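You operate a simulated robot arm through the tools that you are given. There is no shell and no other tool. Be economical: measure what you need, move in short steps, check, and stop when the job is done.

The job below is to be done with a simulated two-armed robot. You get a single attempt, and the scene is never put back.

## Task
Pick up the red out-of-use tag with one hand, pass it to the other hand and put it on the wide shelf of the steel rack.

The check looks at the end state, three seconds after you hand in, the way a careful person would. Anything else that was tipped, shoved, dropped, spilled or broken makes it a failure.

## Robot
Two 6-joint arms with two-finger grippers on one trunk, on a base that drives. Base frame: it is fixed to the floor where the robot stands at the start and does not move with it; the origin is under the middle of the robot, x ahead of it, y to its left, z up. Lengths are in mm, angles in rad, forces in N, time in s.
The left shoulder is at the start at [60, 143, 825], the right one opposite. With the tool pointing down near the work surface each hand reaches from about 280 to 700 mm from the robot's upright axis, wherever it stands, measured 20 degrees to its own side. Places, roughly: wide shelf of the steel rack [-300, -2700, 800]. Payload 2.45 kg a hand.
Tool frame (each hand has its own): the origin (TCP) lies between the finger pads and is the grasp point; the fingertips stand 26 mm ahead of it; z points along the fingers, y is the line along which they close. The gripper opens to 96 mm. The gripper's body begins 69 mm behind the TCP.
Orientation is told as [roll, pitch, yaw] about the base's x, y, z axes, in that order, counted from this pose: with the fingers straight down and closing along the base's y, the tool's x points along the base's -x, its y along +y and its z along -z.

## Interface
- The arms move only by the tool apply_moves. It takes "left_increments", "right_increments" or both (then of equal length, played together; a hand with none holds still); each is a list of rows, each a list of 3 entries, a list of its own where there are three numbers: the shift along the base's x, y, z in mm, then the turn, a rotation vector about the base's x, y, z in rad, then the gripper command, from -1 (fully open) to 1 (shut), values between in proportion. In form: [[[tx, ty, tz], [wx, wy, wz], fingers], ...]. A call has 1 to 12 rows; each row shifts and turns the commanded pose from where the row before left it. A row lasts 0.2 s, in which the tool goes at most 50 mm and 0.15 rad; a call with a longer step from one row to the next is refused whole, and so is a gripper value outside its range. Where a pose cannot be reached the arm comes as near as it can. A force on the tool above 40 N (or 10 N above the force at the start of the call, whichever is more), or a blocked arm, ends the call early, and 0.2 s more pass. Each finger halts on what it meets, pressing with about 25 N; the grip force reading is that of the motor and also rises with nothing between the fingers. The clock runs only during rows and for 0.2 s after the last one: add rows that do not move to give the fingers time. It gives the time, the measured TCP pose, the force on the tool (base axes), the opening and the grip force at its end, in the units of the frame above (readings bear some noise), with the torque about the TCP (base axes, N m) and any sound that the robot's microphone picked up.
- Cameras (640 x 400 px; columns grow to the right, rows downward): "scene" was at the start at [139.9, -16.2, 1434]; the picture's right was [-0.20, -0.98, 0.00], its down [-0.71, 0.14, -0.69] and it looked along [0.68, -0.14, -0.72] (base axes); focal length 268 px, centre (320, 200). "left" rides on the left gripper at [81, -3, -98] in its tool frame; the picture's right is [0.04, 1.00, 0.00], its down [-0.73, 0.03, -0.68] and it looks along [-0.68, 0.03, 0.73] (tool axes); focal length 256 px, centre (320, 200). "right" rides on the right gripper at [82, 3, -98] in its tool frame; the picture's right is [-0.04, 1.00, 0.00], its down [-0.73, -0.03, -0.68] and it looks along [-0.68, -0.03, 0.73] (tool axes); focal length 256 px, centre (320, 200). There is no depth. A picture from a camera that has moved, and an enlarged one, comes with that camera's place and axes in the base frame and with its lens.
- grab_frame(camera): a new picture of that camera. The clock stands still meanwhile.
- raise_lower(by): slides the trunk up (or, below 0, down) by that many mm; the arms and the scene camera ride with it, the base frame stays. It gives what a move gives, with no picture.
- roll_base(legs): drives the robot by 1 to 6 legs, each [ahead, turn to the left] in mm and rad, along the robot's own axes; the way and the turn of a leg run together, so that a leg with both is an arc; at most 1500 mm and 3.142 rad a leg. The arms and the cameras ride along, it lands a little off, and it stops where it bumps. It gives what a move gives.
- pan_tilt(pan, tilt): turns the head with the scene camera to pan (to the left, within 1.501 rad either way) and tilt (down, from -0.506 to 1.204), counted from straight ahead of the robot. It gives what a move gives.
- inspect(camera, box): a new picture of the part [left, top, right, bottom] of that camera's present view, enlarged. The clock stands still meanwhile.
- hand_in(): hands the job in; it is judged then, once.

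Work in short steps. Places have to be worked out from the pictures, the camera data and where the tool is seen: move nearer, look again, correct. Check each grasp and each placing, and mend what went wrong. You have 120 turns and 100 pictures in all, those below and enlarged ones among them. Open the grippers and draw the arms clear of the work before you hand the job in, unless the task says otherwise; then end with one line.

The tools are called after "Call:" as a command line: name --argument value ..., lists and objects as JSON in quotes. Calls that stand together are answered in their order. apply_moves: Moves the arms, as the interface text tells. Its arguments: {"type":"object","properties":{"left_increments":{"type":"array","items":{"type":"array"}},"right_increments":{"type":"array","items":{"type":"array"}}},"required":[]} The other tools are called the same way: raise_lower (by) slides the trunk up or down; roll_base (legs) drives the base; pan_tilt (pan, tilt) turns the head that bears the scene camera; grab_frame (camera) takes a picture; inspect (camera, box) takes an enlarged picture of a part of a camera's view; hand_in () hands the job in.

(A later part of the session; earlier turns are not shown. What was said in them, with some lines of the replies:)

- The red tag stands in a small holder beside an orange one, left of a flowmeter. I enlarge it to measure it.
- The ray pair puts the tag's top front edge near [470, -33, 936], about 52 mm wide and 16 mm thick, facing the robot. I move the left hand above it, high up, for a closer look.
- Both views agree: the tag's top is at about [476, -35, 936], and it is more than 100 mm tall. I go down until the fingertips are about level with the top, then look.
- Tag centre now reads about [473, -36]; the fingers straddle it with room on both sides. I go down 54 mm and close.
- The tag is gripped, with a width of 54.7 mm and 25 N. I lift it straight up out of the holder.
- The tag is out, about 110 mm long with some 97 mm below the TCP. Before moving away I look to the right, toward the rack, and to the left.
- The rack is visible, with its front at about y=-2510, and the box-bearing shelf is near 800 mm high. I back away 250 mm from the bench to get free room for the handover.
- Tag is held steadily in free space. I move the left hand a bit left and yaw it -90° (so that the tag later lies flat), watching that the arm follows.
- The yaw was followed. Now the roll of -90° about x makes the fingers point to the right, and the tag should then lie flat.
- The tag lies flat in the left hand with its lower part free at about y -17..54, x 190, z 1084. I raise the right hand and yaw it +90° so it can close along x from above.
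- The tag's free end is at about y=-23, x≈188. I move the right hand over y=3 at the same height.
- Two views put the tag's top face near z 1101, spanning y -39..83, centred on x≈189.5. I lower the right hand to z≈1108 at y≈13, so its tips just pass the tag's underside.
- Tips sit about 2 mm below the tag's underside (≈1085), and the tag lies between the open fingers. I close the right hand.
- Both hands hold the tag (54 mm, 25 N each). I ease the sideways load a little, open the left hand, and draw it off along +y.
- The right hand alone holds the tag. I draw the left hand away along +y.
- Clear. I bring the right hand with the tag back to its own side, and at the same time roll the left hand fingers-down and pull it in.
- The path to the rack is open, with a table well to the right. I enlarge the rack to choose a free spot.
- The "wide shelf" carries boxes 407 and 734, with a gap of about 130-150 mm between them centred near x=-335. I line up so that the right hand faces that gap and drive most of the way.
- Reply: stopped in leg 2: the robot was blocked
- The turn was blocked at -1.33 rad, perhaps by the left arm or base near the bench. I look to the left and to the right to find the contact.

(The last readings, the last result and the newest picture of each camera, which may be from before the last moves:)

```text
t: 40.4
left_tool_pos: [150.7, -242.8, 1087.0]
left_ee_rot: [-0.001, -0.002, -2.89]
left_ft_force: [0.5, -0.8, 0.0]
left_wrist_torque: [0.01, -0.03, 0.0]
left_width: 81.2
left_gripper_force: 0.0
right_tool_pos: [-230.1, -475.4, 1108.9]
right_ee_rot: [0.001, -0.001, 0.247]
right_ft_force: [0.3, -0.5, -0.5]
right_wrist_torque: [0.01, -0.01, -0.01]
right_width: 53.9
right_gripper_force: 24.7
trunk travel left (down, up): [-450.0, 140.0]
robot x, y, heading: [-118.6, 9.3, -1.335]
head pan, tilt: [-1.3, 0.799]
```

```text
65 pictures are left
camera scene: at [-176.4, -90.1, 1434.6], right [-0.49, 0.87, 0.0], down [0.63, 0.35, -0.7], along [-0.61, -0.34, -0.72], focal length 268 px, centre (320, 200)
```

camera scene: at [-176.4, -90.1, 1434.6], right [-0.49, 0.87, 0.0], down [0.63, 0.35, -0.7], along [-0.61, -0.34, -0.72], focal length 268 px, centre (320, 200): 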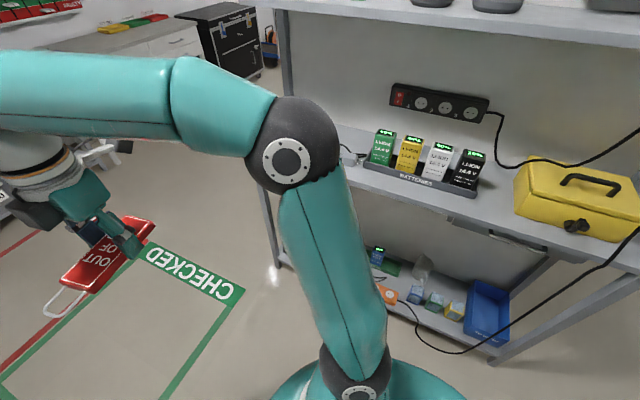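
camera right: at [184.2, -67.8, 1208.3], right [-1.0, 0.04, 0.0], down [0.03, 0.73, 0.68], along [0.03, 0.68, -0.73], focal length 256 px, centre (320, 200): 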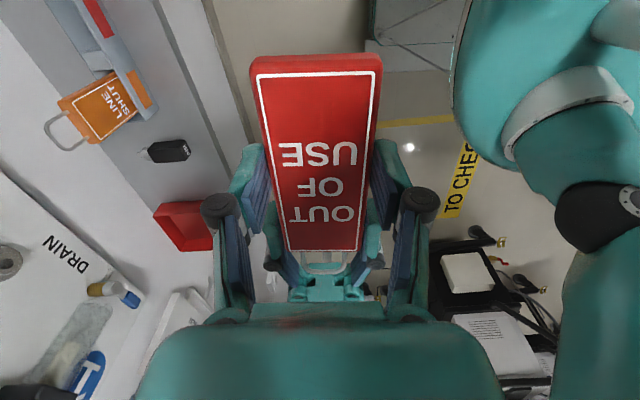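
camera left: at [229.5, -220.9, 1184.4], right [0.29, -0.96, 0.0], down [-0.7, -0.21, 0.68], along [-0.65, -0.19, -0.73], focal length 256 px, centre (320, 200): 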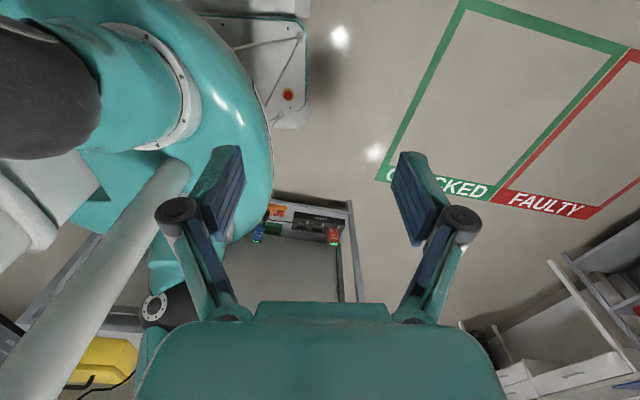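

No arm contact is evident in these views. I look steeply downward on both sides to check the base.

Call:
pan_tilt --pan -1.5 --tilt 1.2

Call:
grab_frame --camera "scene"

Call:
pan_tilt --pan 1.5 --tilt 1.2

Call:
grab_frame --camera "scene"

```text
t: 41.2
left_tool_pos: [152.4, -243.1, 1087.6]
left_ee_rot: [-0.002, 0.0, -2.892]
left_ft_force: [0.0, -0.5, 0.0]
left_wrist_torque: [0.01, -0.02, -0.01]
left_width: 81.5
left_gripper_force: 0.1
right_tool_pos: [-228.3, -475.4, 1108.5]
right_ee_rot: [0.001, -0.001, 0.249]
right_ft_force: [-0.2, -0.3, 0.7]
right_wrist_torque: [0.02, -0.02, 0.05]
right_width: 54.0
right_gripper_force: 25.3
trunk travel left (down, up): [-450.0, 140.0]
robot x, y, heading: [-120.5, 11.2, -1.33]
head pan, tilt: [-1.499, 1.201]
```

```text
64 pictures are left
camera scene: at [-159.3, -67.8, 1406.9], right [-0.31, 0.95, 0.0], down [0.89, 0.29, -0.36], along [-0.35, -0.11, -0.93], focal length 268 px, centre (320, 200)
```

scene: 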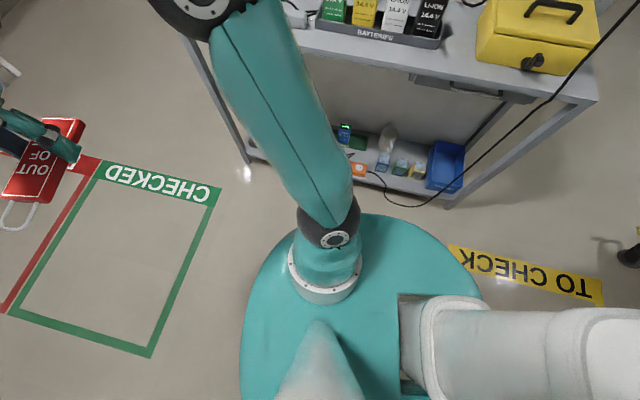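

```text
t: 43.9
left_tool_pos: [150.6, -243.3, 1087.7]
left_ee_rot: [-0.003, 0.001, -2.892]
left_ft_force: [-0.6, -0.2, -0.1]
left_wrist_torque: [-0.03, 0.01, 0.01]
left_width: 81.8
left_gripper_force: 0.0
right_tool_pos: [-228.7, -474.4, 1109.2]
right_ee_rot: [0.0, -0.001, 0.25]
right_ft_force: [-0.7, 0.3, -0.6]
right_wrist_torque: [0.01, -0.03, -0.01]
right_width: 53.9
right_gripper_force: 25.0
trunk travel left (down, up): [-450.0, 140.0]
robot x, y, heading: [-119.3, 7.6, -1.33]
head pan, tilt: [1.499, 1.201]
```

```text
63 pictures are left
camera scene: at [-50.9, -41.3, 1406.9], right [0.17, -0.99, 0.0], down [-0.92, -0.16, -0.36], along [0.36, 0.06, -0.93], focal length 268 px, centre (320, 200)
```

scene: 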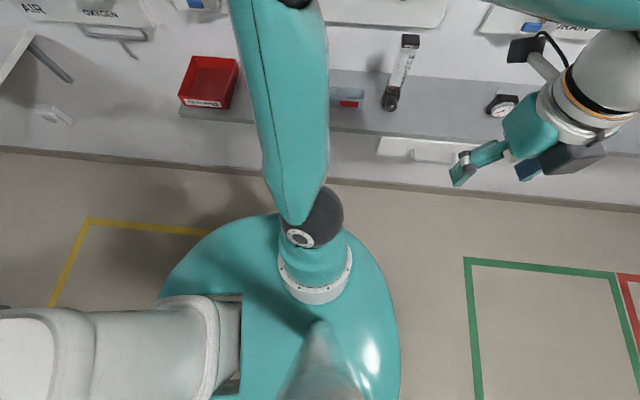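

Call:
pan_tilt --pan 1.5 --tilt 0.35

Call:
grab_frame --camera "scene"

```text
t: 45.0
left_tool_pos: [150.4, -243.4, 1087.8]
left_ee_rot: [-0.001, 0.001, -2.892]
left_ft_force: [-0.1, 0.6, 0.0]
left_wrist_torque: [0.0, 0.01, -0.01]
left_width: 81.7
left_gripper_force: 0.1
right_tool_pos: [-228.9, -475.7, 1108.8]
right_ee_rot: [-0.001, 0.001, 0.249]
right_ft_force: [-0.3, 1.6, -0.7]
right_wrist_torque: [-0.05, -0.02, 0.04]
right_width: 54.3
right_gripper_force: 25.1
trunk travel left (down, up): [-450.0, 140.0]
robot x, y, heading: [-124.6, 8.0, -1.334]
head pan, tilt: [1.499, 0.351]
```

```text
62 pictures are left
camera scene: at [-14.3, -35.1, 1474.1], right [0.17, -0.99, 0.0], down [-0.34, -0.06, -0.94], along [0.93, 0.16, -0.34], focal length 268 px, centre (320, 200)
```

scene: 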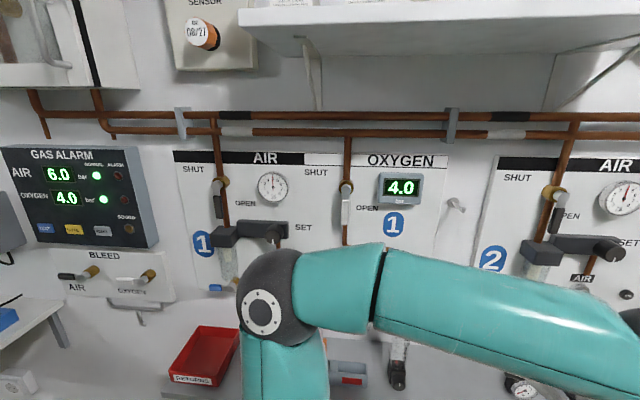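

Gauges and levers look untouched, and the arms seem well clear by my estimate. I check the surroundings of the base with the right wrist camera and a view to the front-left.

Call:
grab_frame --camera "right"

Call:
pan_tilt --pan 0.0 --tilt 1.2

Call:
grab_frame --camera "scene"

```text
61 pictures are left
camera right: at [-309.5, -492.2, 1208.0], right [-0.21, 0.98, 0.0], down [0.72, 0.15, 0.68], along [0.66, 0.14, -0.73], focal length 256 px, centre (320, 200)
```

right: 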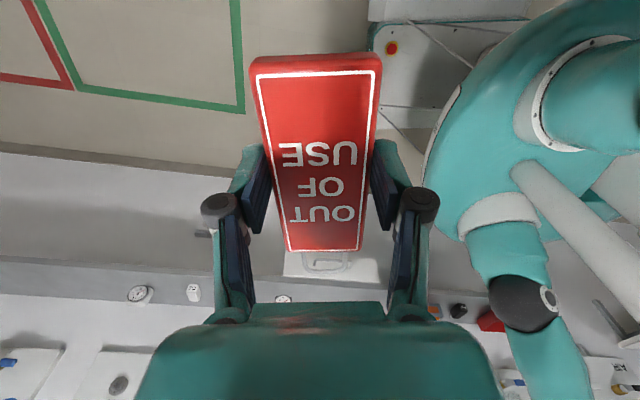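

```text
t: 46.6
left_tool_pos: [152.1, -241.7, 1086.6]
left_ee_rot: [-0.002, -0.001, -2.892]
left_ft_force: [0.0, -0.1, -0.1]
left_wrist_torque: [-0.03, -0.01, 0.08]
left_width: 81.5
left_gripper_force: 0.0
right_tool_pos: [-229.4, -475.2, 1109.1]
right_ee_rot: [0.001, 0.0, 0.251]
right_ft_force: [-0.4, 0.1, 0.0]
right_wrist_torque: [0.04, 0.0, 0.01]
right_width: 53.9
right_gripper_force: 25.1
trunk travel left (down, up): [-450.0, 140.0]
robot x, y, heading: [-120.4, 7.7, -1.329]
head pan, tilt: [0.0, 1.201]
```

```text
60 pictures are left
camera scene: at [-92.7, -105.0, 1406.9], right [-0.97, -0.24, 0.0], down [-0.22, 0.91, -0.36], along [0.09, -0.35, -0.93], focal length 268 px, centre (320, 200)
```

scene: 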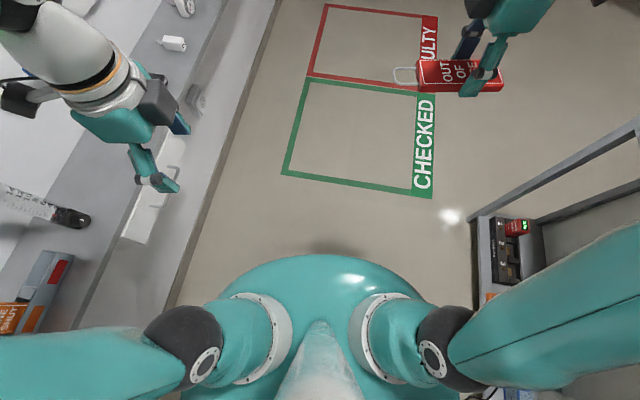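

I find no contact in any view. I try a short drive ahead, away from both the table and the bench, to see whether the base is free.

Call:
roll_base --legs '[[60, 0]]'

```text
t: 47.6
left_tool_pos: [164.4, -302.7, 1086.3]
left_ee_rot: [-0.004, -0.001, -2.894]
left_ft_force: [0.9, 0.2, 0.2]
left_wrist_torque: [0.02, -0.02, -0.03]
left_width: 81.6
left_gripper_force: 0.1
right_tool_pos: [-214.3, -534.0, 1108.5]
right_ee_rot: [0.003, 0.001, 0.251]
right_ft_force: [-0.4, 0.3, -1.0]
right_wrist_torque: [0.04, 0.04, -0.05]
right_width: 54.1
right_gripper_force: 25.4
trunk travel left (down, up): [-450.0, 140.0]
robot x, y, heading: [-105.5, -48.4, -1.33]
head pan, tilt: [0.0, 1.201]
```

The base moves freely. The likeliest culprit is the outer left arm on the bench side, so I turn a little left, back off toward -x, and then turn right again, watching for contact.

Call:
roll_base --legs '[[0, 0.35], [-120, 0]]'

Call:
roll_base --legs '[[0, -0.3]]'

```text
t: 50.0
left_tool_pos: [164.9, -87.8, 1088.0]
left_ee_rot: [-0.001, 0.003, -2.538]
left_ft_force: [-1.8, -0.3, 0.6]
left_wrist_torque: [-0.04, -0.02, -0.03]
left_width: 81.3
left_gripper_force: 0.1
right_tool_pos: [-112.7, -437.6, 1110.7]
right_ee_rot: [-0.001, -0.001, 0.605]
right_ft_force: [-0.3, 0.4, 0.2]
right_wrist_torque: [-0.05, -0.06, -0.01]
right_width: 54.1
right_gripper_force: 24.9
trunk travel left (down, up): [-450.0, 140.0]
robot x, y, heading: [-178.3, 46.7, -0.978]
head pan, tilt: [0.0, 1.201]
```

```text
t: 51.5
left_tool_pos: [108.3, -192.1, 1086.2]
left_ee_rot: [-0.003, -0.001, -2.848]
left_ft_force: [0.9, -0.7, -0.3]
left_wrist_torque: [-0.03, 0.04, -0.01]
left_width: 81.9
left_gripper_force: 0.0
right_tool_pos: [-262.2, -438.7, 1110.9]
right_ee_rot: [0.001, 0.0, 0.295]
right_ft_force: [-0.1, 0.2, -0.3]
right_wrist_torque: [-0.01, -0.01, 0.01]
right_width: 53.9
right_gripper_force: 24.7
trunk travel left (down, up): [-450.0, 140.0]
robot x, y, heading: [-169.5, 48.5, -1.288]
head pan, tilt: [0.0, 1.201]
```

Call:
roll_base --legs '[[0, -0.283]]'

Call:
pan_tilt --pan 0.6 --tilt 0.5

Call:
grab_frame --camera "scene"

```text
t: 53.0
left_tool_pos: [32.8, -256.7, 1088.4]
left_ee_rot: [-0.002, 0.001, -3.123]
left_ft_force: [0.0, 0.2, 0.4]
left_wrist_torque: [0.0, 0.02, 0.01]
left_width: 81.9
left_gripper_force: 0.1
right_tool_pos: [-391.0, -395.0, 1109.8]
right_ee_rot: [-0.001, 0.001, 0.018]
right_ft_force: [-0.3, -0.2, -0.2]
right_wrist_torque: [0.01, 0.04, -0.03]
right_width: 53.8
right_gripper_force: 24.9
trunk travel left (down, up): [-450.0, 140.0]
robot x, y, heading: [-158.9, 52.4, -1.563]
head pan, tilt: [0.0, 1.201]
```

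```text
t: 54.0
left_tool_pos: [33.2, -257.0, 1087.4]
left_ee_rot: [-0.001, 0.001, -3.123]
left_ft_force: [-0.7, -0.5, 0.5]
left_wrist_torque: [0.02, 0.0, 0.02]
left_width: 81.7
left_gripper_force: 0.0
right_tool_pos: [-390.8, -394.6, 1111.1]
right_ee_rot: [0.0, 0.001, 0.019]
right_ft_force: [0.0, 0.5, -0.6]
right_wrist_torque: [0.0, 0.01, -0.04]
right_width: 54.1
right_gripper_force: 24.8
trunk travel left (down, up): [-450.0, 140.0]
robot x, y, heading: [-159.4, 49.3, -1.566]
head pan, tilt: [0.6, 0.499]
```

```text
59 pictures are left
camera scene: at [-106.1, -84.5, 1460.4], right [-0.82, -0.57, 0.0], down [-0.27, 0.39, -0.88], along [0.5, -0.72, -0.48], focal length 268 px, centre (320, 200)
```

scene: 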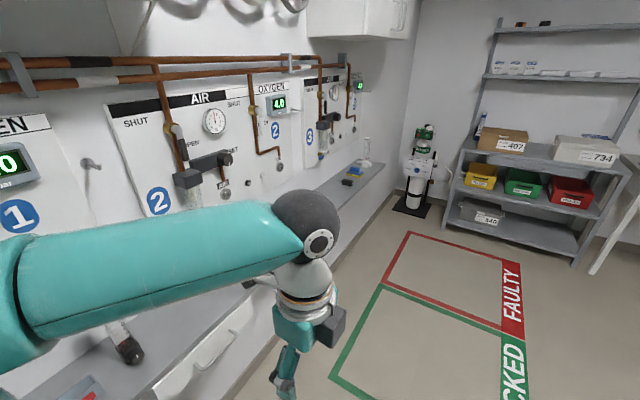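

The turn completed without contact: heading -1.565, robot at [-159, 50]. I drive ahead in two legs toward the rack.

Call:
roll_base --legs '[[700, 0], [700, 0]]'

Call:
pan_tilt --pan -0.15 --tilt 0.45

Call:
grab_frame --camera "scene"

```text
t: 61.5
left_tool_pos: [38.1, -1673.8, 1088.4]
left_ee_rot: [-0.004, -0.001, -3.121]
left_ft_force: [0.5, 0.4, 0.4]
left_wrist_torque: [0.02, 0.03, -0.03]
left_width: 81.4
left_gripper_force: 0.0
right_tool_pos: [-386.1, -1814.0, 1111.1]
right_ee_rot: [-0.001, 0.0, 0.019]
right_ft_force: [-0.9, 0.3, -0.7]
right_wrist_torque: [0.03, 0.01, 0.0]
right_width: 53.9
right_gripper_force: 25.1
trunk travel left (down, up): [-450.0, 140.0]
robot x, y, heading: [-152.4, -1365.0, -1.566]
head pan, tilt: [0.6, 0.499]
```

```text
t: 62.6
left_tool_pos: [37.9, -1674.4, 1088.8]
left_ee_rot: [0.0, 0.001, -3.122]
left_ft_force: [0.3, -0.2, -0.3]
left_wrist_torque: [-0.01, -0.01, -0.03]
left_width: 81.6
left_gripper_force: 0.1
right_tool_pos: [-385.3, -1812.7, 1111.0]
right_ee_rot: [0.001, 0.0, 0.021]
right_ft_force: [-0.4, 0.3, -1.6]
right_wrist_torque: [-0.03, 0.0, -0.03]
right_width: 53.8
right_gripper_force: 24.8
trunk travel left (down, up): [-450.0, 140.0]
robot x, y, heading: [-153.0, -1366.1, -1.56]
head pan, tilt: [-0.15, 0.45]
```

```text
58 pictures are left
camera scene: at [-165.3, -1518.2, 1465.0], right [-0.99, 0.14, 0.0], down [0.06, 0.43, -0.9], along [-0.13, -0.89, -0.44], focal length 268 px, centre (320, 200)
```

scene: 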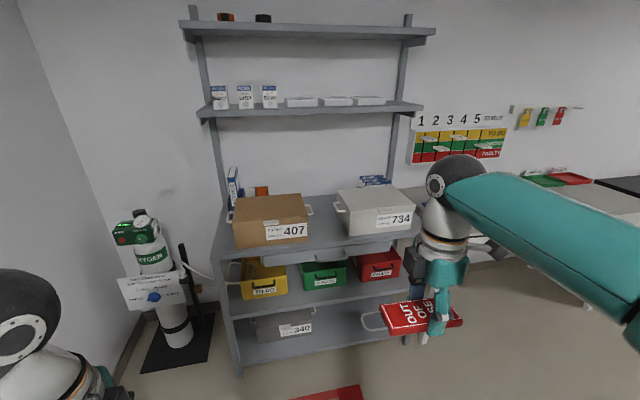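

Call:
inspect --camera "scene" --box '[200, 90, 440, 270]'

```text
2.22 times, centred on (320, 180) of scene
camera zoom: at [-165.3, -1518.2, 1465.0], right [-0.99, 0.14, 0.0], down [0.06, 0.43, -0.9], along [-0.13, -0.89, -0.44], focal length 595 px, centre (320, 244)
```

zoom: 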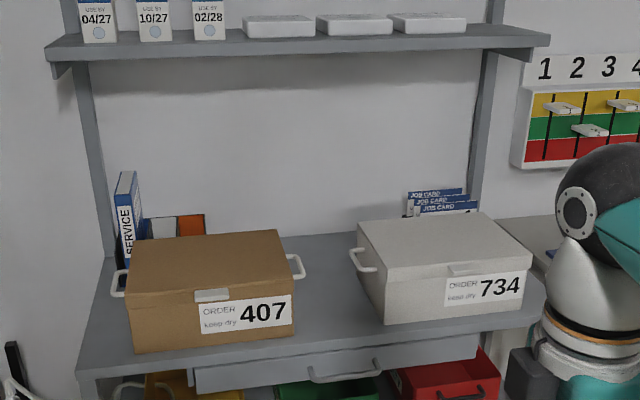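

The shelf front has a gap about 180 mm wide between the boxes, centred near x=-348, while the side handles narrow it to about 105 mm further in. I turn the right hand -90° so the tag lies depth-wise and its camera faces the robot, shifting to x≈-346.

Call:
apply_moves --right_increments '[[[4, 0, 0], [0, 0, -0.1445], 0.6], [[4, 0, 0], [0, 0, -0.1445], 0.6], [[4, 0, 0], [0, 0, -0.1445], 0.6], [[4, 0, 0], [0, 0, -0.1445], 0.6], [[4, 0, 0], [0, 0, -0.1445], 0.6], [[4, 0, 0], [0, 0, -0.1445], 0.6], [[4, 0, 0], [0, 0, -0.1445], 0.6], [[4, 0, 0], [0, 0, -0.1445], 0.6], [[4, 0, 0], [0, 0, -0.1445], 0.6], [[4, 0, 0], [0, 0, -0.1445], 0.6], [[0, 0, 0], [0, 0, -0.1445], 0.6], [[0, 0, 0], [0, 0, 0], 0.6]]'

Call:
roll_base --legs '[[500, 0]]'

Call:
pan_tilt --pan 0.0 --tilt 0.7

Call:
grab_frame --camera "scene"

Call:
grab_frame --camera "right"

```text
t: 65.2
left_tool_pos: [37.5, -1672.5, 1087.9]
left_ee_rot: [-0.003, 0.0, -3.122]
left_ft_force: [-0.4, -0.8, -0.6]
left_wrist_torque: [0.01, -0.02, 0.0]
left_width: 81.4
left_gripper_force: 0.2
right_tool_pos: [-345.4, -1812.4, 1112.0]
right_ee_rot: [0.001, -0.001, -1.572]
right_ft_force: [-0.5, 0.4, -0.6]
right_wrist_torque: [0.01, 0.01, -0.01]
right_width: 53.9
right_gripper_force: 25.4
trunk travel left (down, up): [-450.0, 140.0]
robot x, y, heading: [-153.2, -1366.4, -1.562]
head pan, tilt: [-0.15, 0.45]
```

```text
t: 68.3
left_tool_pos: [40.8, -2207.6, 1088.8]
left_ee_rot: [-0.002, 0.0, -3.127]
left_ft_force: [0.6, -0.6, 0.2]
left_wrist_torque: [0.0, -0.04, 0.0]
left_width: 81.7
left_gripper_force: 0.1
right_tool_pos: [-343.1, -2344.6, 1111.3]
right_ee_rot: [0.0, -0.001, -1.575]
right_ft_force: [-0.1, -0.1, -0.6]
right_wrist_torque: [0.04, 0.03, 0.0]
right_width: 54.0
right_gripper_force: 24.9
trunk travel left (down, up): [-450.0, 140.0]
robot x, y, heading: [-146.5, -1899.4, -1.571]
head pan, tilt: [-0.15, 0.45]
```

```text
t: 69.1
left_tool_pos: [41.3, -2206.7, 1090.1]
left_ee_rot: [-0.001, -0.001, -3.125]
left_ft_force: [0.1, -1.2, 0.3]
left_wrist_torque: [0.01, -0.02, 0.01]
left_width: 81.5
left_gripper_force: 0.0
right_tool_pos: [-344.4, -2346.1, 1111.7]
right_ee_rot: [-0.001, 0.0, -1.574]
right_ft_force: [-0.2, -0.2, -0.8]
right_wrist_torque: [0.03, -0.01, 0.02]
right_width: 54.2
right_gripper_force: 25.0
trunk travel left (down, up): [-450.0, 140.0]
robot x, y, heading: [-146.0, -1898.7, -1.571]
head pan, tilt: [0.0, 0.7]
```

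```text
56 pictures are left
camera scene: at [-149.1, -2044.9, 1442.9], right [-1.0, 0.0, 0.0], down [0.0, 0.64, -0.77], along [0.0, -0.77, -0.64], focal length 268 px, centre (320, 200)
```

scene: 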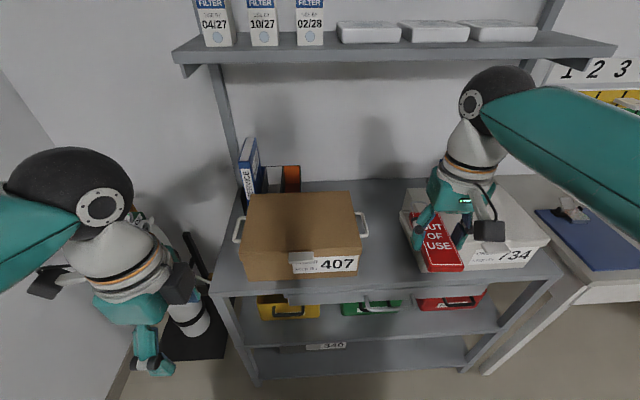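

```text
55 pictures are left
camera right: at [-340.4, -2262.8, 1211.1], right [1.0, -0.04, 0.0], down [-0.03, -0.73, 0.68], along [-0.03, -0.68, -0.73], focal length 256 px, centre (320, 200)
```

right: 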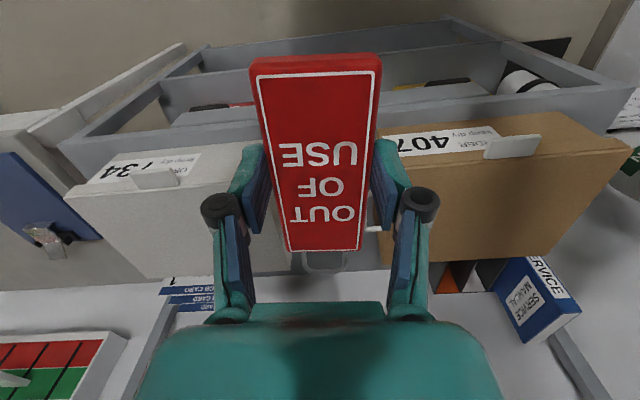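

Call:
inspect --camera "scene" --box '[220, 170, 460, 320]'

Call:
inspect --camera "right" --box '[20, 10, 640, 300]'

```text
2.67 times, centred on (340, 245) of scene
camera zoom: at [-149.1, -2044.9, 1442.9], right [-1.0, 0.0, 0.0], down [0.0, 0.64, -0.77], along [0.0, -0.77, -0.64], focal length 714 px, centre (267, 80)
```

zoom: 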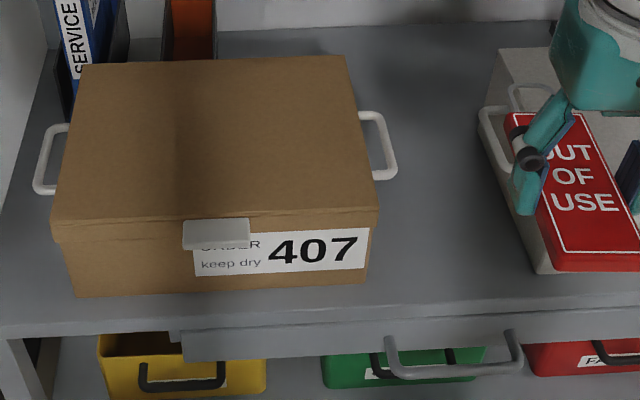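

```text
1.03 times, centred on (330, 155) of right (not enlarged: the box is as wide or as high as the picture)
camera zoom: at [-340.4, -2262.8, 1211.1], right [1.0, -0.04, 0.0], down [-0.03, -0.73, 0.68], along [-0.03, -0.68, -0.73], focal length 264 px, centre (310, 246)
```

zoom: 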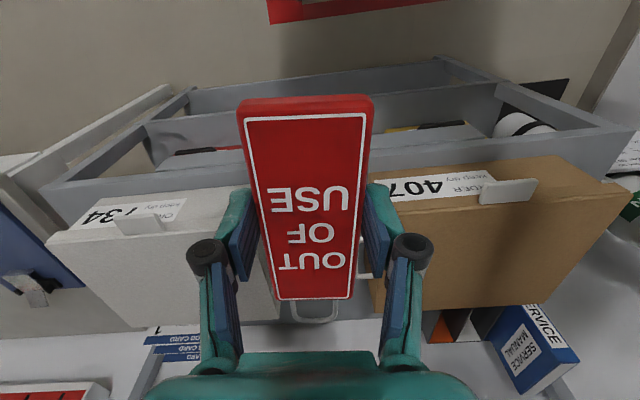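

The shelf edge at x≈-343 is at about y=-2463, z≈785-800, and the box fronts are at about y=-2500. I lower the trunk 250 mm here, in front of the rack, so the hand can slide in low between the boxes and far below the upper shelf.

Call:
raise_lower --by -250

Call:
grab_frame --camera "right"

Call:
grab_frame --camera "scene"

```text
t: 71.7
left_tool_pos: [39.4, -2206.9, 840.1]
left_ee_rot: [-0.002, 0.001, -3.126]
left_ft_force: [-0.4, 0.1, -0.6]
left_wrist_torque: [0.01, 0.04, 0.04]
left_width: 81.9
left_gripper_force: 0.0
right_tool_pos: [-343.6, -2344.6, 860.5]
right_ee_rot: [0.001, 0.0, -1.575]
right_ft_force: [1.1, 0.1, -1.2]
right_wrist_torque: [-0.01, 0.01, -0.03]
right_width: 54.2
right_gripper_force: 25.1
trunk travel left (down, up): [-200.0, 390.0]
robot x, y, heading: [-149.2, -1897.4, -1.565]
head pan, tilt: [0.0, 0.7]
```

```text
52 pictures are left
camera right: at [-340.4, -2262.6, 961.2], right [1.0, -0.04, 0.0], down [-0.03, -0.73, 0.68], along [-0.03, -0.68, -0.73], focal length 256 px, centre (320, 200)
```

right: 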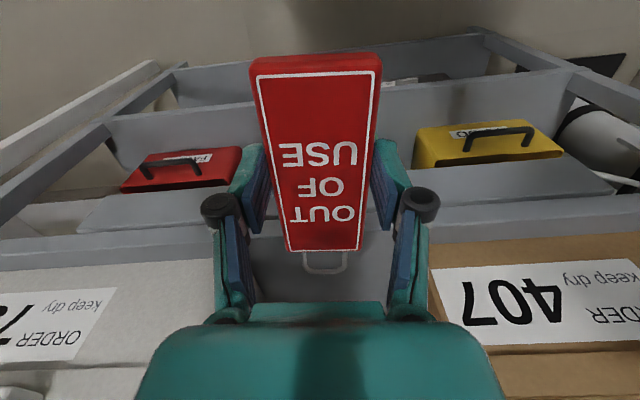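

```text
51 pictures are left
camera scene: at [-149.0, -2044.7, 1192.8], right [-1.0, 0.0, 0.0], down [0.0, 0.64, -0.76], along [0.0, -0.76, -0.64], focal length 268 px, centre (320, 200)
```

scene: 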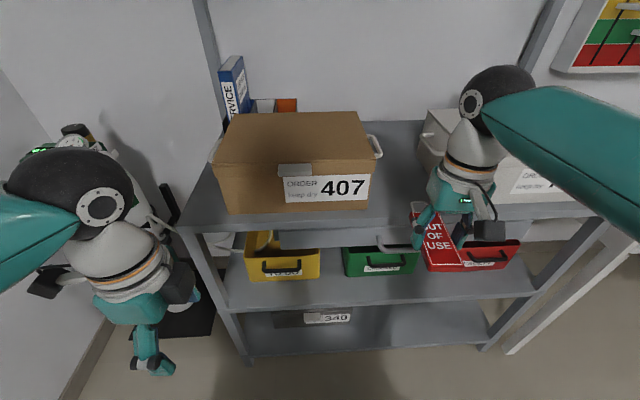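

Call:
inspect --camera "scene" --box '[300, 120, 500, 270]'

```text
2.67 times, centred on (400, 195) of scene
camera zoom: at [-149.0, -2044.7, 1192.8], right [-1.0, 0.0, 0.0], down [0.0, 0.64, -0.76], along [0.0, -0.76, -0.64], focal length 714 px, centre (107, 213)
```

zoom: 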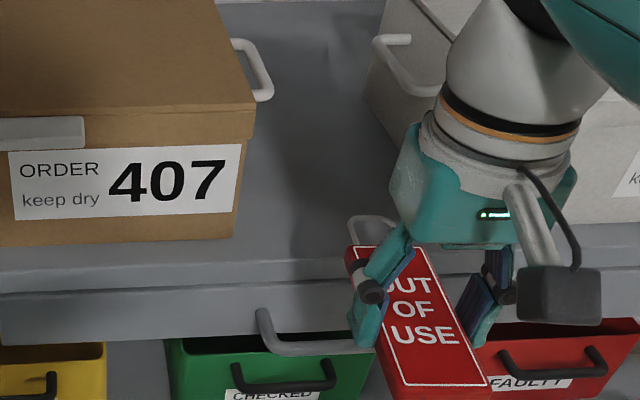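

Triangulated: shelf top z≈798, front edge y≈-2456 at the gap, handles at z≈888 starting at y≈-2552. I raise the left hand out of the way of the shelf edge and then drive 150 mm ahead.

Call:
apply_moves --left_increments '[[[0, 5, 40], [0, 0, 0], -0.7], [[0, 10, 40], [0, 0, 0], -0.7], [[0, 10, 40], [0, 0, 0], -0.7], [[0, 10, 40], [0, 0, 0], -0.7], [[0, 10, 20], [0, 0, 0], -0.7], [[0, 0, 0], [0, 0, 0], -0.7]]'

Call:
roll_base --legs '[[140, 0]]'

Call:
grab_frame --camera "scene"

Call:
grab_frame --camera "right"

```text
t: 73.1
left_tool_pos: [34.7, -2173.4, 970.2]
left_ee_rot: [-0.002, 0.0, -3.125]
left_ft_force: [0.2, -0.4, 0.1]
left_wrist_torque: [-0.02, -0.01, 0.01]
left_width: 81.4
left_gripper_force: 0.1
left hand out of reach, approached as far as the arm can: row 4, 5
right_tool_pos: [-344.3, -2344.7, 862.2]
right_ee_rot: [0.0, 0.001, -1.574]
right_ft_force: [0.3, -0.8, 0.5]
right_wrist_torque: [0.01, 0.02, -0.01]
right_width: 53.9
right_gripper_force: 24.8
trunk travel left (down, up): [-200.0, 390.0]
robot x, y, heading: [-151.3, -1899.7, -1.567]
head pan, tilt: [0.0, 0.7]
```

```text
t: 74.4
left_tool_pos: [33.9, -2305.9, 971.1]
left_ee_rot: [-0.002, 0.0, -3.125]
left_ft_force: [1.4, -0.1, -0.8]
left_wrist_torque: [0.01, -0.01, 0.0]
left_width: 81.7
left_gripper_force: 0.0
right_tool_pos: [-343.2, -2478.9, 862.8]
right_ee_rot: [0.001, 0.0, -1.574]
right_ft_force: [-0.4, 0.5, -0.7]
right_wrist_torque: [0.02, -0.04, 0.02]
right_width: 54.1
right_gripper_force: 25.3
trunk travel left (down, up): [-200.0, 390.0]
robot x, y, heading: [-149.5, -2034.2, -1.565]
head pan, tilt: [0.0, 0.7]
```

```text
49 pictures are left
camera scene: at [-148.7, -2179.4, 1192.7], right [-1.0, 0.0, 0.0], down [0.0, 0.64, -0.76], along [0.0, -0.76, -0.64], focal length 268 px, centre (320, 200)
```

scene: 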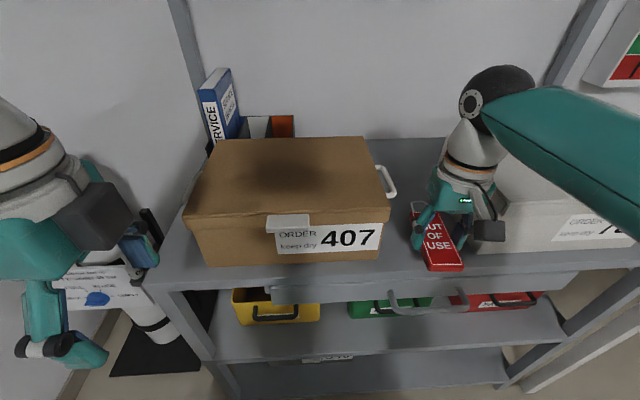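

```text
48 pictures are left
camera right: at [-340.1, -2397.2, 960.8], right [1.0, -0.04, 0.0], down [-0.03, -0.73, 0.68], along [-0.03, -0.68, -0.73], focal length 256 px, centre (320, 200)
```

right: 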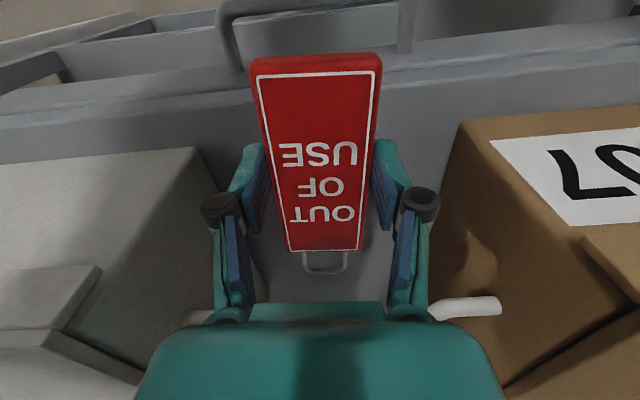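

Hand is centred in the gap. I extend 52 mm further in at this height, about 36 mm above the shelf, and check.

Call:
apply_moves --right_increments '[[[0, -20, 0], [0, 0, 0], 0.6], [[0, -20, 0], [0, 0, 0], 0.6], [[0, -12, -5], [0, 0, 0], 0.6], [[0, 0, -8], [0, 0, 0], 0.6], [[0, 0, 0], [0, 0, 0], 0.6]]'

Call:
inspect --camera "scene" --box '[340, 130, 540, 290]'

Call:
grab_frame --camera "right"

```text
t: 75.6
left_tool_pos: [35.4, -2305.8, 971.7]
left_ee_rot: [-0.002, 0.001, -3.124]
left_ft_force: [0.8, -0.3, 0.7]
left_wrist_torque: [-0.03, 0.02, 0.05]
left_width: 81.5
left_gripper_force: 0.1
right_tool_pos: [-342.3, -2532.2, 850.1]
right_ee_rot: [0.002, 0.001, -1.575]
right_ft_force: [-0.6, -0.3, -0.3]
right_wrist_torque: [0.01, -0.01, -0.01]
right_width: 53.9
right_gripper_force: 24.9
trunk travel left (down, up): [-200.0, 390.0]
robot x, y, heading: [-147.9, -2032.1, -1.567]
head pan, tilt: [0.0, 0.7]
```

```text
2.50 times, centred on (440, 210) of scene
camera zoom: at [-148.7, -2179.0, 1192.8], right [-1.0, 0.0, 0.0], down [0.0, 0.64, -0.76], along [0.0, -0.76, -0.64], focal length 669 px, centre (20, 175)
```

zoom: 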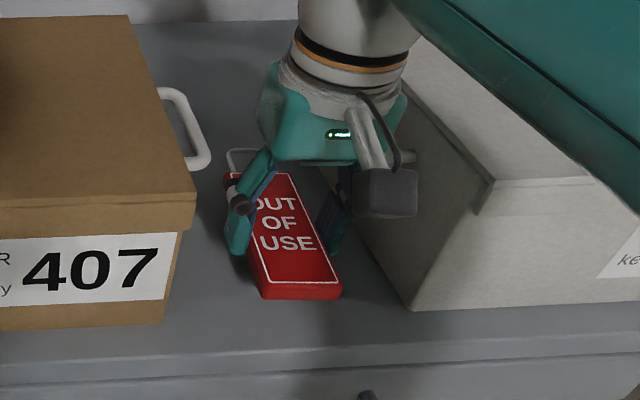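

```text
46 pictures are left
camera right: at [-339.5, -2449.8, 949.3], right [1.0, -0.04, 0.0], down [-0.03, -0.73, 0.68], along [-0.03, -0.68, -0.73], focal length 256 px, centre (320, 200)
```

right: 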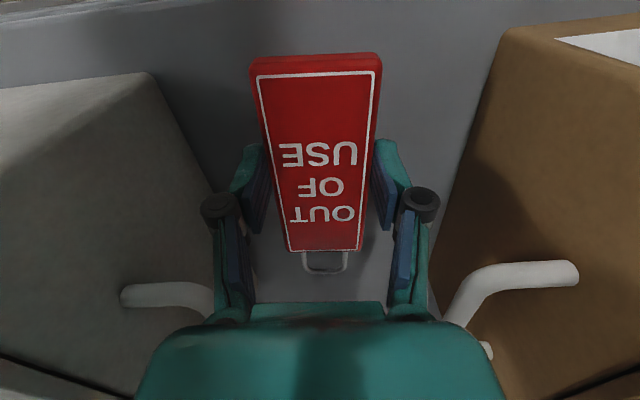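

The handles begin at about y=-2575, well beyond the hand body, and the tag is wholly over the shelf. I lower in small steps toward TCP z≈826.

Call:
apply_moves --right_increments '[[[0, 0, -8], [0, 0, 0], 0.6], [[0, 0, -8], [0, 0, 0], 0.6], [[0, 0, -4], [0, 0, 0], 0.6], [[0, 0, 0], [0, 0, 0], 0.6]]'

Call:
inspect --camera "scene" --box '[340, 130, 540, 290]'

```text
t: 76.6
left_tool_pos: [35.1, -2306.5, 972.4]
left_ee_rot: [-0.002, -0.002, -3.127]
left_ft_force: [0.1, 0.0, 0.3]
left_wrist_torque: [0.03, -0.01, -0.02]
left_width: 81.5
left_gripper_force: 0.0
right_tool_pos: [-343.7, -2531.2, 829.6]
right_ee_rot: [-0.001, 0.0, -1.577]
right_ft_force: [-0.4, 0.1, 0.0]
right_wrist_torque: [0.02, -0.03, -0.02]
right_width: 53.9
right_gripper_force: 25.2
trunk travel left (down, up): [-200.0, 390.0]
robot x, y, heading: [-149.2, -2036.2, -1.569]
head pan, tilt: [0.0, 0.7]
```

```text
2.50 times, centred on (440, 210) of scene
camera zoom: at [-148.7, -2179.1, 1192.8], right [-1.0, 0.0, 0.0], down [0.0, 0.64, -0.76], along [0.0, -0.76, -0.64], focal length 669 px, centre (20, 175)
```

zoom: 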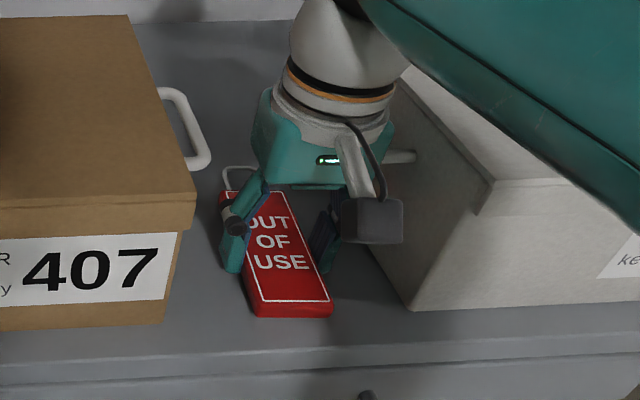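

No contact yet. I go on down in 2 mm steps while reading the force.

Call:
apply_moves --right_increments '[[[0, 0, -2], [0, 0, 0], 0.6], [[0, 0, -2], [0, 0, 0], 0.6], [[0, 0, 0], [0, 0, 0], 0.6]]'

Call:
apply_moves --right_increments '[[[0, 0, -1.5], [0, 0, 0], 0.6], [[0, 0, 0], [0, 0, 0], 0.6]]'

Call:
apply_moves --right_increments '[[[0, 0, -1.5], [0, 0, 0], 0.6], [[0, 0, 0], [0, 0, 0], 0.6]]'

```text
t: 77.4
left_tool_pos: [35.9, -2305.6, 972.2]
left_ee_rot: [0.002, 0.0, -3.126]
left_ft_force: [-0.9, -0.3, -0.2]
left_wrist_torque: [0.0, 0.01, -0.02]
left_width: 81.3
left_gripper_force: 0.1
right_tool_pos: [-344.2, -2531.9, 825.4]
right_ee_rot: [0.0, 0.001, -1.576]
right_ft_force: [-0.1, -0.4, 3.8]
right_wrist_torque: [0.22, 0.07, 0.01]
right_width: 54.0
right_gripper_force: 25.0
trunk travel left (down, up): [-200.0, 390.0]
robot x, y, heading: [-148.8, -2035.5, -1.566]
head pan, tilt: [0.0, 0.7]
```

```text
t: 78.0
left_tool_pos: [34.9, -2304.7, 970.7]
left_ee_rot: [-0.001, 0.0, -3.126]
left_ft_force: [1.1, 0.2, -0.2]
left_wrist_torque: [-0.05, -0.03, -0.01]
left_width: 81.7
left_gripper_force: 0.0
right_tool_pos: [-343.6, -2531.7, 826.3]
right_ee_rot: [0.001, -0.003, -1.575]
right_ft_force: [-0.3, -3.5, 16.8]
right_wrist_torque: [0.26, 0.04, 0.0]
right_width: 54.0
right_gripper_force: 25.0
trunk travel left (down, up): [-200.0, 390.0]
robot x, y, heading: [-148.3, -2032.8, -1.566]
head pan, tilt: [0.0, 0.7]
```

```text
t: 78.6
left_tool_pos: [35.3, -2306.0, 972.4]
left_ee_rot: [-0.001, -0.001, -3.127]
left_ft_force: [-0.5, 0.6, -0.2]
left_wrist_torque: [-0.01, 0.02, -0.01]
left_width: 81.6
left_gripper_force: 0.1
right_tool_pos: [-344.0, -2531.5, 824.0]
right_ee_rot: [0.0, -0.002, -1.574]
right_ft_force: [1.6, -2.7, 19.6]
right_wrist_torque: [-0.14, -0.06, -0.03]
right_width: 54.2
right_gripper_force: 24.9
trunk travel left (down, up): [-200.0, 390.0]
robot x, y, heading: [-151.5, -2033.2, -1.57]
head pan, tilt: [0.0, 0.7]
```

Contact with the shelf (about 17-20 N). I relieve the load slightly and open the fingers to about 70 mm.

Call:
apply_moves --right_increments '[[[0, 0, 2], [0, 0, 0], 0.6], [[0, 0, 0], [0, 0, 0], -0.2], [[0, 0, 0], [0, 0, 0], -0.45], [[0, 0, 0], [0, 0, 0], -0.45], [[0, 0, 0], [0, 0, 0], -0.45]]'

Call:
grab_frame --camera "right"

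```text
t: 79.8
left_tool_pos: [34.5, -2306.4, 972.5]
left_ee_rot: [-0.002, -0.001, -3.127]
left_ft_force: [0.0, 0.3, 0.8]
left_wrist_torque: [-0.02, -0.02, -0.02]
left_width: 81.7
left_gripper_force: 0.0
right_tool_pos: [-343.5, -2532.4, 825.2]
right_ee_rot: [-0.001, 0.001, -1.573]
right_ft_force: [0.3, 0.0, -0.2]
right_wrist_torque: [-0.04, -0.01, 0.02]
right_width: 69.6
right_gripper_force: 0.2
trunk travel left (down, up): [-200.0, 390.0]
robot x, y, heading: [-152.9, -2036.6, -1.573]
head pan, tilt: [0.0, 0.7]
```

```text
44 pictures are left
camera right: at [-340.5, -2449.9, 923.3], right [1.0, -0.04, 0.0], down [-0.03, -0.73, 0.68], along [-0.03, -0.68, -0.73], focal length 256 px, centre (320, 200)
```

right: 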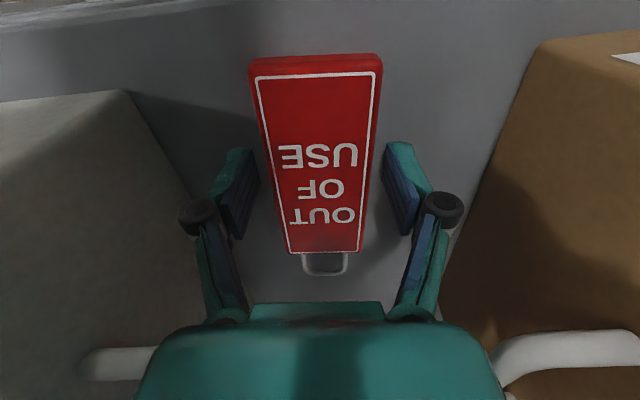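

The tag lies flat on the shelf and is free of both fingers. I rise straight up 60 mm, then back out toward the robot.

Call:
apply_moves --right_increments '[[[0, 0, 10], [0, 0, 0], -0.45], [[0, 0, 25], [0, 0, 0], -0.45], [[0, 0, 25], [0, 0, 0], -0.45], [[0, 0, 20], [0, 0, 0], -0.45], [[0, 25, 10], [0, 0, 0], -0.45], [[0, 35, 0], [0, 0, 0], -0.45], [[0, 0, 0], [0, 0, 0], -0.45]]'

Call:
roll_base --legs '[[-250, 0]]'

Call:
grab_frame --camera "scene"

```text
t: 81.4
left_tool_pos: [35.1, -2306.1, 970.9]
left_ee_rot: [0.0, -0.001, -3.126]
left_ft_force: [0.4, 0.3, 0.8]
left_wrist_torque: [-0.01, 0.01, -0.01]
left_width: 81.7
left_gripper_force: 0.1
right_tool_pos: [-341.4, -2471.6, 913.7]
right_ee_rot: [0.001, 0.0, -1.573]
right_ft_force: [0.2, -0.6, -0.1]
right_wrist_torque: [-0.01, -0.01, 0.02]
right_width: 69.7
right_gripper_force: 0.2
trunk travel left (down, up): [-200.0, 390.0]
robot x, y, heading: [-146.3, -2035.0, -1.566]
head pan, tilt: [0.0, 0.7]
```

```text
t: 83.2
left_tool_pos: [34.5, -2049.9, 972.0]
left_ee_rot: [0.0, -0.001, -3.125]
left_ft_force: [-0.5, -0.2, -0.9]
left_wrist_torque: [0.0, -0.01, 0.0]
left_width: 81.7
left_gripper_force: 0.0
right_tool_pos: [-341.9, -2214.3, 912.9]
right_ee_rot: [0.0, 0.001, -1.572]
right_ft_force: [0.0, -0.3, 0.2]
right_wrist_torque: [-0.02, 0.02, 0.0]
right_width: 69.6
right_gripper_force: 0.1
trunk travel left (down, up): [-200.0, 390.0]
robot x, y, heading: [-153.9, -1779.5, -1.564]
head pan, tilt: [0.0, 0.7]
```

```text
43 pictures are left
camera scene: at [-149.0, -1922.3, 1192.9], right [-1.0, -0.01, 0.0], down [0.0, 0.64, -0.76], along [0.0, -0.76, -0.64], focal length 268 px, centre (320, 200)
```

scene: 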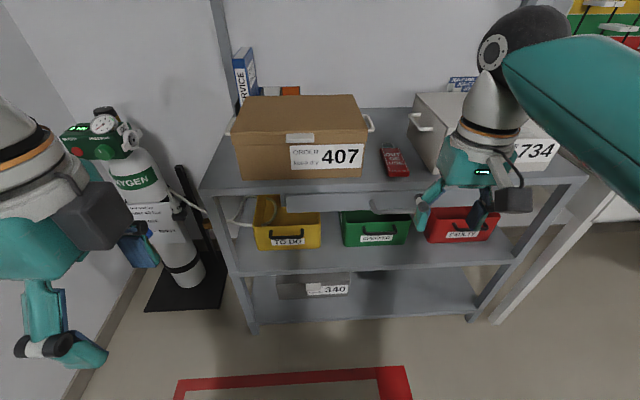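

The tag lies flat on the wide shelf between the boxes, and the boxes are unmoved. I open the right hand fully and enlarge the result as a last check.

Call:
apply_moves --right_increments '[[[0, 0, 0], [0, 0, 0], -1], [[0, 0, 0], [0, 0, 0], -1]]' --left_increments '[[[0, 0, 0], [0, 0, 0], -1], [[0, 0, 0], [0, 0, 0], -1]]'

Call:
inspect --camera "scene" --box '[320, 90, 480, 210]'

```text
t: 83.8
left_tool_pos: [35.3, -2048.7, 972.1]
left_ee_rot: [-0.003, -0.001, -3.124]
left_ft_force: [-0.9, 0.2, 0.1]
left_wrist_torque: [-0.01, 0.0, 0.02]
left_width: 95.6
left_gripper_force: 0.0
right_tool_pos: [-342.5, -2214.7, 913.6]
right_ee_rot: [0.0, -0.001, -1.572]
right_ft_force: [0.4, 0.1, 0.2]
right_wrist_torque: [0.04, -0.01, 0.02]
right_width: 96.0
right_gripper_force: 0.0
trunk travel left (down, up): [-200.0, 390.0]
robot x, y, heading: [-151.0, -1778.3, -1.563]
head pan, tilt: [0.0, 0.7]
```

```text
3.33 times, centred on (400, 150) of scene
camera zoom: at [-149.0, -1922.5, 1192.8], right [-1.0, -0.01, 0.0], down [0.0, 0.64, -0.76], along [0.0, -0.76, -0.64], focal length 892 px, centre (53, 367)
```

zoom: 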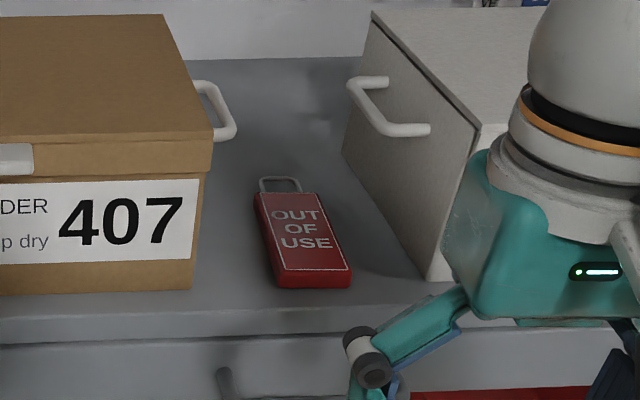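

The tag is wholly on the shelf, both grippers are open, and the arms are clear. I hand in.

Call:
hand_in

```text
The job is handed in.
```

The left hand picked up the red out-of-use tag and passed it to the right hand, which laid it flat on the wide shelf between boxes 407 and 734. On the way the base was blocked once while turning beside the bench; I found no contact and nothing disturbed in the views I took afterwards.
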